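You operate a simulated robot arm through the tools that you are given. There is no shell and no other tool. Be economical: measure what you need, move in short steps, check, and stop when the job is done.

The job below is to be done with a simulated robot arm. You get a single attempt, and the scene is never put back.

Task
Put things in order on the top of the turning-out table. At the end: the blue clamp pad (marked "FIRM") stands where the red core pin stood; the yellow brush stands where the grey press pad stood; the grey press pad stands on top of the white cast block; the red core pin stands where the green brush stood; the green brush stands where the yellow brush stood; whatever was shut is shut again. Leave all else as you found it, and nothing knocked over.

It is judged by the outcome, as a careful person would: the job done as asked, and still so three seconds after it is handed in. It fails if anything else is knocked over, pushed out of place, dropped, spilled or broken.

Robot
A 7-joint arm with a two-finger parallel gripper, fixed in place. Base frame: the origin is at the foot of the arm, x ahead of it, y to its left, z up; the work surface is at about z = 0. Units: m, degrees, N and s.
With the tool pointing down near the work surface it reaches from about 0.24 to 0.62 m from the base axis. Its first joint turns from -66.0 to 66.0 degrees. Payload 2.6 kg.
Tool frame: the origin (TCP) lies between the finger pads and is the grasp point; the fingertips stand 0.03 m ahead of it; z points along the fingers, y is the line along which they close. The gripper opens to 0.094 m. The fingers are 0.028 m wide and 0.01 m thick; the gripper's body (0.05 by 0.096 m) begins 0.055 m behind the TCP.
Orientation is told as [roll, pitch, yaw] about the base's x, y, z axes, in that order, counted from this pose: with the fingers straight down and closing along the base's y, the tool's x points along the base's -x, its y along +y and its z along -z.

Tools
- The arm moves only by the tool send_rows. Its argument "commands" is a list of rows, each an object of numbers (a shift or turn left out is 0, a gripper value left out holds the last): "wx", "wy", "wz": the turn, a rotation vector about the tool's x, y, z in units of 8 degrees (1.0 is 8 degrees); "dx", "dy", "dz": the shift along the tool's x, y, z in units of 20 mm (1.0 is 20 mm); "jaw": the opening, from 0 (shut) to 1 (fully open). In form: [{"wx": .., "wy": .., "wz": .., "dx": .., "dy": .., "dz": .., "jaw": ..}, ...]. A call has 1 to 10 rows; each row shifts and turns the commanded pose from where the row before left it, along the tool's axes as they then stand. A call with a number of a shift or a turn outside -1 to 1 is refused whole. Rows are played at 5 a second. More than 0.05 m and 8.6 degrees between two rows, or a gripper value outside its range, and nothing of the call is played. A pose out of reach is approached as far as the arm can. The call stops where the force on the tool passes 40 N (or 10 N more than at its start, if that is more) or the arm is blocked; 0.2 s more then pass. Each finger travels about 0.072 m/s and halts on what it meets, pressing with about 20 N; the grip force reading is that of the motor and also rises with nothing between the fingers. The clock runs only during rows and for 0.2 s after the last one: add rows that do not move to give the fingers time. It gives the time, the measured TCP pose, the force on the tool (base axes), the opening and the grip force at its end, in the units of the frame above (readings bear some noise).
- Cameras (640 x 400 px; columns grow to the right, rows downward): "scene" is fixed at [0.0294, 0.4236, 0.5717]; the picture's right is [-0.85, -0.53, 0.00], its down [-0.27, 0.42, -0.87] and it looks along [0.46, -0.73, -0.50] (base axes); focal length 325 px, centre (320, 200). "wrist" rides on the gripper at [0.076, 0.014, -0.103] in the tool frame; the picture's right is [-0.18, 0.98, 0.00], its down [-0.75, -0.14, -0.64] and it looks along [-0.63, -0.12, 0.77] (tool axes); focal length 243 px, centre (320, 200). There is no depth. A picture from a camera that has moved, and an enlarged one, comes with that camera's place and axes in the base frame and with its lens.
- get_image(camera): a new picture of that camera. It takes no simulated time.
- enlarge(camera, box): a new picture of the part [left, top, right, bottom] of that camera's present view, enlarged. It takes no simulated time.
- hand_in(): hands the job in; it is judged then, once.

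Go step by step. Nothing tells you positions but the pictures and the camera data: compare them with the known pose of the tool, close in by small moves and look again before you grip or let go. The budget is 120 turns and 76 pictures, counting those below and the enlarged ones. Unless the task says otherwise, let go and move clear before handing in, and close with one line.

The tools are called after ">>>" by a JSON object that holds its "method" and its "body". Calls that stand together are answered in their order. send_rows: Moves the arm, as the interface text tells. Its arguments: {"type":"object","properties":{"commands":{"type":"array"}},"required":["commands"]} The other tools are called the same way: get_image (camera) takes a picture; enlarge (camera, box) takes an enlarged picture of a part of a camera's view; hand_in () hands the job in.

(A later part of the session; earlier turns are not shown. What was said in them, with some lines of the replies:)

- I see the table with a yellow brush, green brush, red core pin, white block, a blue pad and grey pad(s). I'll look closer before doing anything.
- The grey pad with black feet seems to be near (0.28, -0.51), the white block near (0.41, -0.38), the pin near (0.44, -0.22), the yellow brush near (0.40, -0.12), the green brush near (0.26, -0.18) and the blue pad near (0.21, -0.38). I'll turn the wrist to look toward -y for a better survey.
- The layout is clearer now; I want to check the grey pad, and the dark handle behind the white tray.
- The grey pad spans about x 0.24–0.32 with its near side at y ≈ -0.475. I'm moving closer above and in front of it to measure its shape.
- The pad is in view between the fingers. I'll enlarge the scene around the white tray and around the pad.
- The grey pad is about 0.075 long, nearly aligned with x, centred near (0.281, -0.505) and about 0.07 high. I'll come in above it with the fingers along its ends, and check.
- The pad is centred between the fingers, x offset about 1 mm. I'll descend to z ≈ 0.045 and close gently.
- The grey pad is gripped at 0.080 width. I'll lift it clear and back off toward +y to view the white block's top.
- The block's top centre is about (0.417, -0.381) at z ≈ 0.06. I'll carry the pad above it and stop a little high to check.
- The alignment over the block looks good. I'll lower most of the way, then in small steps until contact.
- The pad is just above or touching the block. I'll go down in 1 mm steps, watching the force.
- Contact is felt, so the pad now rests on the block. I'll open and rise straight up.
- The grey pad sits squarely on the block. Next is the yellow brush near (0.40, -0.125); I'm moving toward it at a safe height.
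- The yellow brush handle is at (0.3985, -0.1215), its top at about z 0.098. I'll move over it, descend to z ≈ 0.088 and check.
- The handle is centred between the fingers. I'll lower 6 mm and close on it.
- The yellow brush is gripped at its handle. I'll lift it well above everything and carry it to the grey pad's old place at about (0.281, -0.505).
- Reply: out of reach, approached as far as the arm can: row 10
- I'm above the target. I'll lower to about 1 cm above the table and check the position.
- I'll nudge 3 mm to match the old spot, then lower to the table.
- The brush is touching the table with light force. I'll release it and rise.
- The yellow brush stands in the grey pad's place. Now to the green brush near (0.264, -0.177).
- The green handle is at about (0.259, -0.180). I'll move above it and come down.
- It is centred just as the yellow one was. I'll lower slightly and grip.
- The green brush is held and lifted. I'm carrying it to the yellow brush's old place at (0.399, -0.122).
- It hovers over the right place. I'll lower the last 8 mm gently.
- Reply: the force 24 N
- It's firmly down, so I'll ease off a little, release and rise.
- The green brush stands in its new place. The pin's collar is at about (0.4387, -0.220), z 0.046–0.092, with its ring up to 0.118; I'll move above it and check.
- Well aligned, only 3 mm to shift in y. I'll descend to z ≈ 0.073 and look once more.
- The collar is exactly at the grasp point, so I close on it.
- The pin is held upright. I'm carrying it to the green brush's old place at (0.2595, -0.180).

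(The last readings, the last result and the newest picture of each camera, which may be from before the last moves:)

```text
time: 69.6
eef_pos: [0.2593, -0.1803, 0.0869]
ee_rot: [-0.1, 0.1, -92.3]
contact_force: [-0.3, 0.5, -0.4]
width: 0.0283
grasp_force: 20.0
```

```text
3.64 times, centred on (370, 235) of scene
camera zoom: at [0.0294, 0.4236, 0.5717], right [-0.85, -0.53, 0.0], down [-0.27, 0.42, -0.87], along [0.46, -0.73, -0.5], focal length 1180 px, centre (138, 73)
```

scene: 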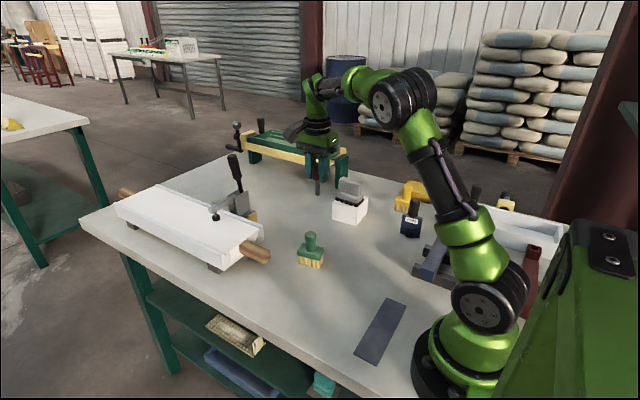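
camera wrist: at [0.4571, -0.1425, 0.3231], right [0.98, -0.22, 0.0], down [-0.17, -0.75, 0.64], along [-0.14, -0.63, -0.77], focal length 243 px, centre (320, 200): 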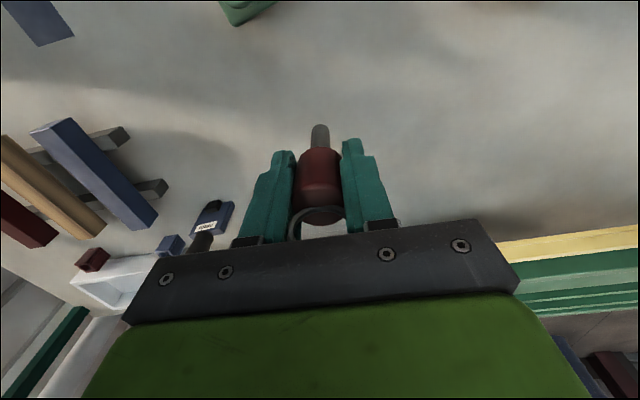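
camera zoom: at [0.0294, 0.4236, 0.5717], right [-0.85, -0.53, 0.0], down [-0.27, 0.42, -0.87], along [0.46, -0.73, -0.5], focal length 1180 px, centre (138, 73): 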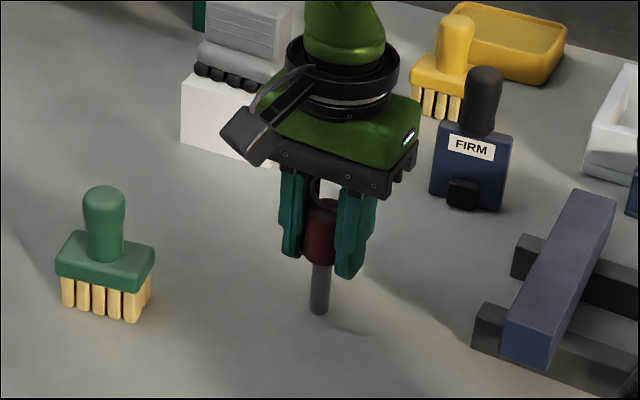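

The pin hangs upright over the right place. I'll lower the last ~12 mm gently.

>>> {"method": "send_rows", "body": {"commands": [{"dz": 0.25}, {"dz": 0.15}, {"dz": 0.08}, {"dz": 0.05}, {"dz": 0.04}, {}]}}

```text
time: 71.0
eef_pos: [0.26, -0.1784, 0.0756]
ee_rot: [0.0, 0.0, -92.2]
contact_force: [-2.3, 1.7, 10.5]
width: 0.028
grasp_force: 20.1
```

It has made contact. I'll release evenly and rise.

>>> {"method": "send_rows", "body": {"commands": [{"dz": -0.02}, {"jaw": 0.35}, {"jaw": 0.45}, {"jaw": 0.6}, {"jaw": 0.7}, {"jaw": 0.7}]}}

>>> {"method": "get_image", "body": {"camera": "wrist"}}

```text
time: 72.4
eef_pos: [0.2606, -0.1797, 0.0754]
ee_rot: [0.0, 0.0, -92.2]
contact_force: [0.6, 0.3, -0.1]
width: 0.066
grasp_force: 0.0
```

```text
34 pictures are left
camera wrist: at [0.2769, -0.1037, 0.1775], right [0.98, -0.22, 0.0], down [-0.17, -0.75, 0.64], along [-0.14, -0.63, -0.77], focal length 243 px, centre (320, 200)
```

wrist: 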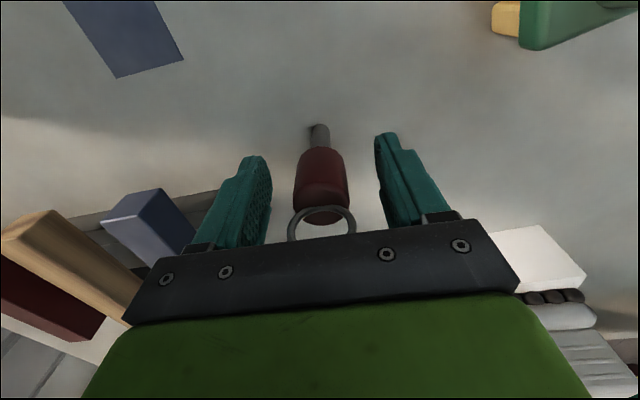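

The pin stands freely. I'll rise and go to the blue clamp pad near (0.22, -0.385).

>>> {"method": "send_rows", "body": {"commands": [{"dz": -0.5}, {"dz": -1}, {"dz": -1}, {"dz": -1}, {"dz": -1}, {"dz": -1}, {"dz": -1}, {"dz": -0.6}, {"dx": -1}, {"dx": -1}]}}

>>> {"method": "send_rows", "body": {"commands": [{"dx": -1, "dy": -0.2}, {"dx": -1, "dy": -0.2}, {"dx": -1, "dy": -0.2}, {"dx": -1, "dy": -0.2}, {"dx": -1, "dy": -0.2}, {"dx": -1, "dy": -0.2}, {"dx": -1, "dy": -0.2}, {"dx": -1, "dy": -0.2}, {}]}}

>>> {"method": "get_image", "body": {"camera": "wrist"}}

>>> {"method": "enlarge", "body": {"camera": "scene", "box": [330, 180, 450, 280]}}

```text
time: 74.6
eef_pos: [0.2593, -0.2201, 0.2165]
ee_rot: [-0.1, 0.0, -92.1]
contact_force: [0.0, -0.3, 0.1]
width: 0.0657
grasp_force: 0.0
```

```text
time: 76.6
eef_pos: [0.2213, -0.379, 0.2166]
ee_rot: [0.0, 0.0, -92.2]
contact_force: [-0.5, -1.5, 0.6]
width: 0.0658
grasp_force: 0.1
```

```text
33 pictures are left
camera wrist: at [0.2378, -0.3026, 0.3184], right [0.98, -0.22, 0.0], down [-0.17, -0.75, 0.64], along [-0.14, -0.63, -0.77], focal length 243 px, centre (320, 200)
```

wrist: 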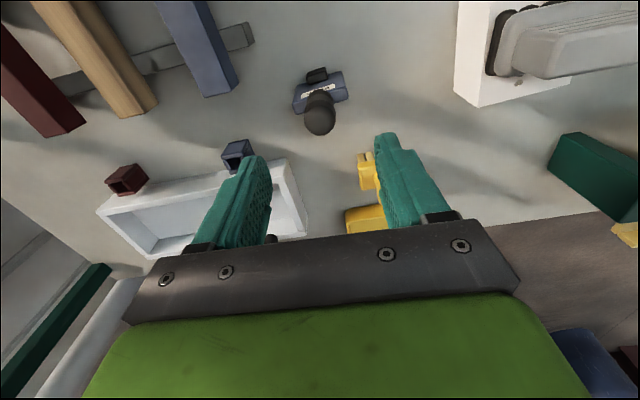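

```text
4.00 times, centred on (390, 230) of scene
camera zoom: at [0.0294, 0.4236, 0.5717], right [-0.85, -0.53, 0.0], down [-0.27, 0.42, -0.87], along [0.46, -0.73, -0.5], focal length 1298 px, centre (40, 80)
```

zoom: 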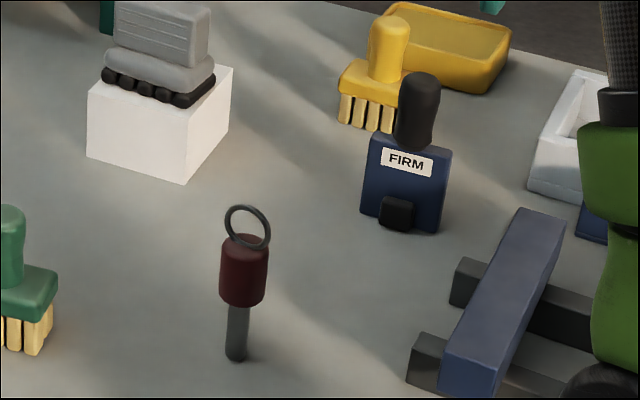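

The blue pad's handle is right beneath the tool, about z 0.072–0.12. I'll descend to 0.115 and check.

>>> {"method": "send_rows", "body": {"commands": [{"jaw": 0.8, "dy": -0.08}, {"dz": 1}, {"dz": 1}, {"dz": 1}, {"dz": 1}, {"dz": 1}, {}]}}

>>> {"method": "get_image", "body": {"camera": "wrist"}}

>>> {"method": "enlarge", "body": {"camera": "scene", "box": [350, 150, 470, 250]}}

```text
time: 78.2
eef_pos: [0.219, -0.3785, 0.1171]
ee_rot: [0.0, -0.1, -92.2]
contact_force: [-0.4, -0.4, -0.3]
width: 0.0749
grasp_force: 0.0
```

```text
31 pictures are left
camera wrist: at [0.2359, -0.3029, 0.22], right [0.98, -0.22, 0.0], down [-0.17, -0.75, 0.64], along [-0.14, -0.63, -0.77], focal length 243 px, centre (320, 200)
```

wrist: 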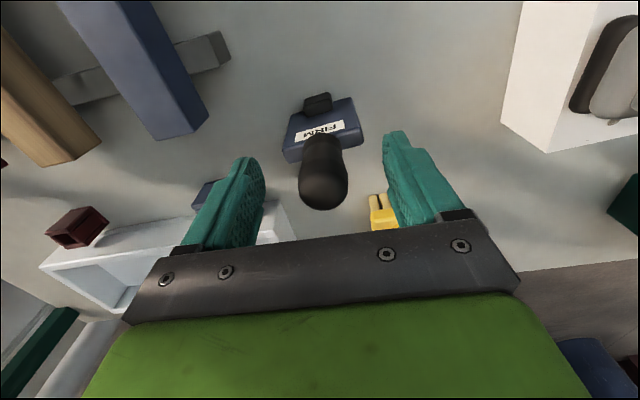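

```text
4.00 times, centred on (410, 200) of scene
camera zoom: at [0.0294, 0.4236, 0.5717], right [-0.85, -0.53, 0.0], down [-0.27, 0.42, -0.87], along [0.46, -0.73, -0.5], focal length 1298 px, centre (-40, 200)
```

zoom: 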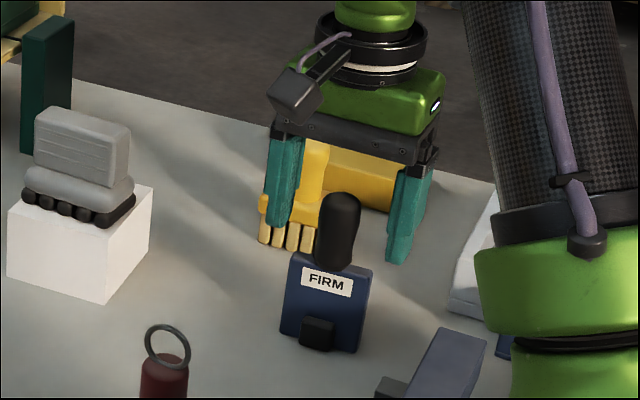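

The handle is centred. I'll lower 7 mm and close on it.

>>> {"method": "send_rows", "body": {"commands": [{"dz": 0.35}, {}, {"jaw": 0.65}, {"jaw": 0.5}, {"jaw": 0.4}, {"jaw": 0.3}, {"jaw": 0.2}, {"jaw": 0.2}, {}]}}

>>> {"method": "get_image", "body": {"camera": "wrist"}}

```text
time: 80.2
eef_pos: [0.2193, -0.3788, 0.1109]
ee_rot: [0.1, 0.0, -92.1]
contact_force: [-0.7, 0.0, -0.9]
width: 0.0264
grasp_force: 20.0
```

```text
29 pictures are left
camera wrist: at [0.236, -0.3028, 0.2129], right [0.98, -0.22, 0.0], down [-0.17, -0.75, 0.64], along [-0.14, -0.63, -0.77], focal length 243 px, centre (320, 200)
```

wrist: 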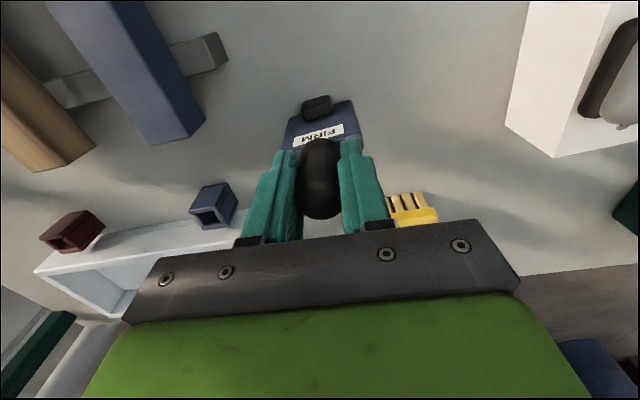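

Gripped. I'll lift high and carry it to the pin's old place at (0.4395, -0.2188).

>>> {"method": "send_rows", "body": {"commands": [{"dz": -0.4}, {"dz": -1}, {"dz": -1}, {"dz": -1}, {"dz": -1}, {"dz": -1}, {"dz": -1}, {"dz": -1}, {"dz": -0.6}, {}]}}

>>> {"method": "send_rows", "body": {"commands": [{"dx": 1, "dy": 0.9}, {"dx": 1, "dy": 0.9}, {"dx": 1, "dy": 1}, {"dx": 1, "dy": 1}, {"dx": 1, "dy": 1}, {"dx": 0.9, "dy": 1}, {"dx": 0.8, "dy": 1}, {"dx": 0.7, "dy": 1}, {"dx": 0.5, "dy": 1}, {"dx": 0.5, "dy": 1}]}}

>>> {"method": "send_rows", "body": {"commands": [{"dy": 0.9}, {}, {"dz": 1}, {"dz": 1}, {"dz": 1}, {"dz": 1}, {"dz": 1}, {"dz": 1}, {}]}}

>>> {"method": "get_image", "body": {"camera": "wrist"}}

>>> {"method": "enlarge", "body": {"camera": "scene", "box": [260, 150, 400, 270]}}

```text
time: 82.4
eef_pos: [0.2176, -0.3789, 0.2692]
ee_rot: [-0.1, -0.1, -92.1]
contact_force: [0.2, 0.7, -0.2]
width: 0.0262
grasp_force: 20.5
```

```text
time: 84.6
eef_pos: [0.4225, -0.2171, 0.2701]
ee_rot: [-0.1, 0.0, -92.2]
contact_force: [-1.0, 0.2, -0.8]
width: 0.0262
grasp_force: 19.9
```

```text
time: 86.6
eef_pos: [0.4387, -0.2179, 0.1503]
ee_rot: [0.0, -0.1, -92.2]
contact_force: [0.1, 0.1, -0.5]
width: 0.026
grasp_force: 20.2
```

```text
28 pictures are left
camera wrist: at [0.4556, -0.1426, 0.2528], right [0.98, -0.22, 0.0], down [-0.17, -0.75, 0.64], along [-0.14, -0.63, -0.77], focal length 243 px, centre (320, 200)
```

wrist: 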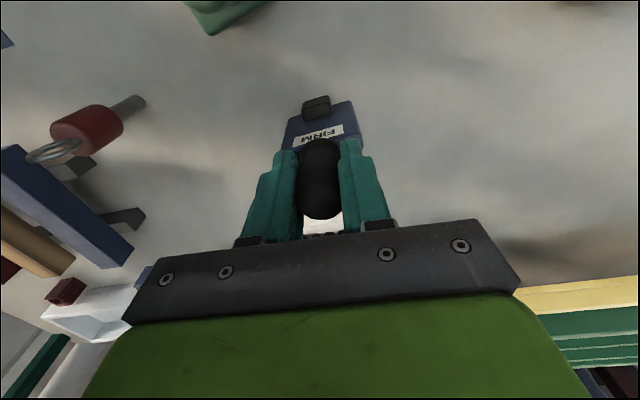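

```text
3.33 times, centred on (330, 210) of scene
camera zoom: at [0.0294, 0.4236, 0.5717], right [-0.85, -0.53, 0.0], down [-0.27, 0.42, -0.87], along [0.46, -0.73, -0.5], focal length 1082 px, centre (287, 167)
```

zoom: 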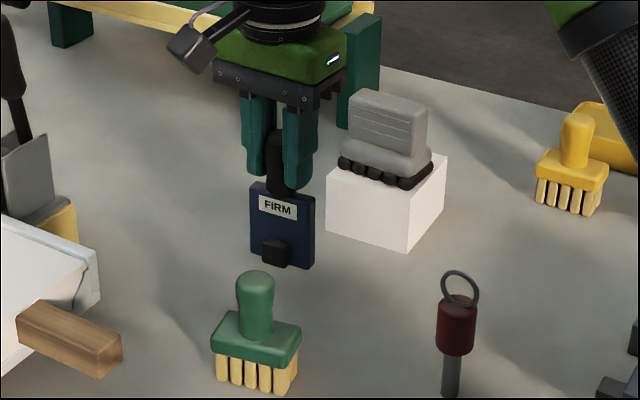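

It is over the place with clear surroundings. I'll lower to just above the table and then in fine steps.

>>> {"method": "send_rows", "body": {"commands": [{"dz": 1}, {"dz": 0.6}, {"dz": 0.2}, {"dz": 0.06}, {"dz": 0.05}, {"dz": 0.04}, {}]}}

```text
time: 88.2
eef_pos: [0.4383, -0.2184, 0.1115]
ee_rot: [0.0, 0.0, -92.1]
contact_force: [-0.6, -0.2, -1.2]
width: 0.0261
grasp_force: 20.4
```

>>> {"method": "send_rows", "body": {"commands": [{"dz": 0.04}, {"dz": 0.03}, {}]}}

```text
time: 89.0
eef_pos: [0.4396, -0.2193, 0.1103]
ee_rot: [0.1, -0.1, -92.3]
contact_force: [-2.6, 0.1, 9.7]
width: 0.0261
grasp_force: 19.9
```

It is down with light contact, so I release and rise.

>>> {"method": "send_rows", "body": {"commands": [{"jaw": 0.35}, {"jaw": 0.45}, {"jaw": 0.6}, {"jaw": 0.7}, {"dz": -0.3}, {"dz": -1}, {"dz": -1}, {"dz": -1}, {"dz": -1}, {"dz": -1}]}}

>>> {"method": "send_rows", "body": {"commands": [{"dz": -1}, {"dz": -1}, {}, {}, {}]}}

>>> {"method": "get_image", "body": {"camera": "scene"}}

>>> {"method": "enlarge", "body": {"camera": "scene", "box": [270, 150, 470, 275]}}

>>> {"method": "get_image", "body": {"camera": "wrist"}}

```text
time: 91.2
eef_pos: [0.4375, -0.2186, 0.2165]
ee_rot: [0.0, 0.0, -92.1]
contact_force: [0.3, -0.5, -0.6]
width: 0.0658
grasp_force: 0.1
```

```text
time: 92.4
eef_pos: [0.4392, -0.2182, 0.2553]
ee_rot: [0.0, -0.1, -92.3]
contact_force: [-1.4, 0.3, -0.5]
width: 0.0656
grasp_force: 0.1
```

```text
26 pictures are left
```

scene: 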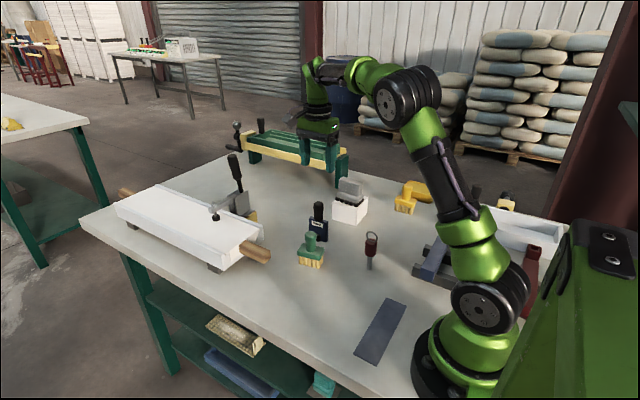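

```text
3.20 times, centred on (370, 212) of scene
camera zoom: at [0.0294, 0.4236, 0.5717], right [-0.85, -0.53, 0.0], down [-0.27, 0.42, -0.87], along [0.46, -0.73, -0.5], focal length 1039 px, centre (160, 160)
```

zoom: 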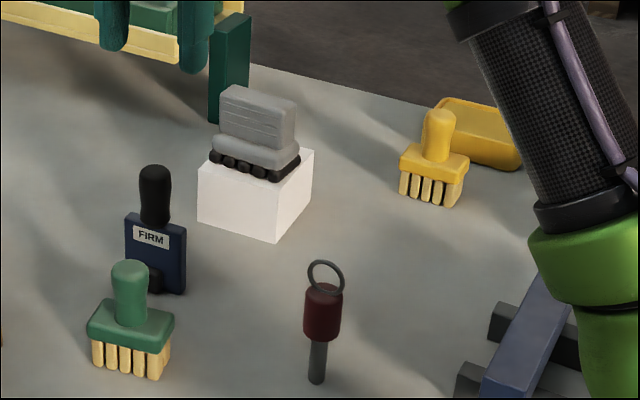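

```text
24 pictures are left
camera wrist: at [0.4556, -0.1428, 0.3573], right [0.98, -0.22, 0.0], down [-0.17, -0.75, 0.64], along [-0.14, -0.63, -0.77], focal length 243 px, centre (320, 200)
```

wrist: 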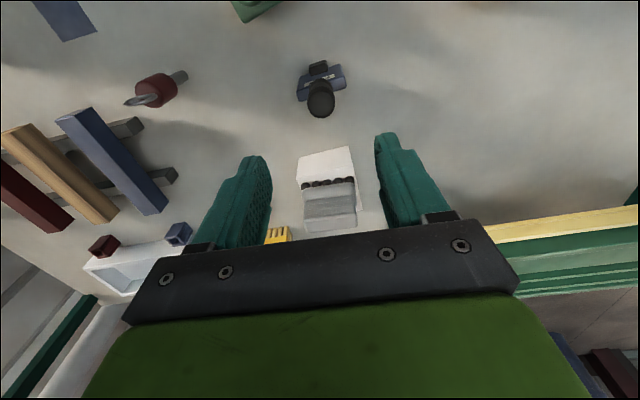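

All five items stand in their places, everything is upright, nothing was opened, and the gripper is empty and clear. I'm handing in.

>>> {"method": "hand_in", "body": {}}

```text
The job is handed in.
```

The job is handed in: all five pieces are standing where you asked, nothing was opened so nothing needed shutting, and the last pictures show nothing else moved or knocked over.
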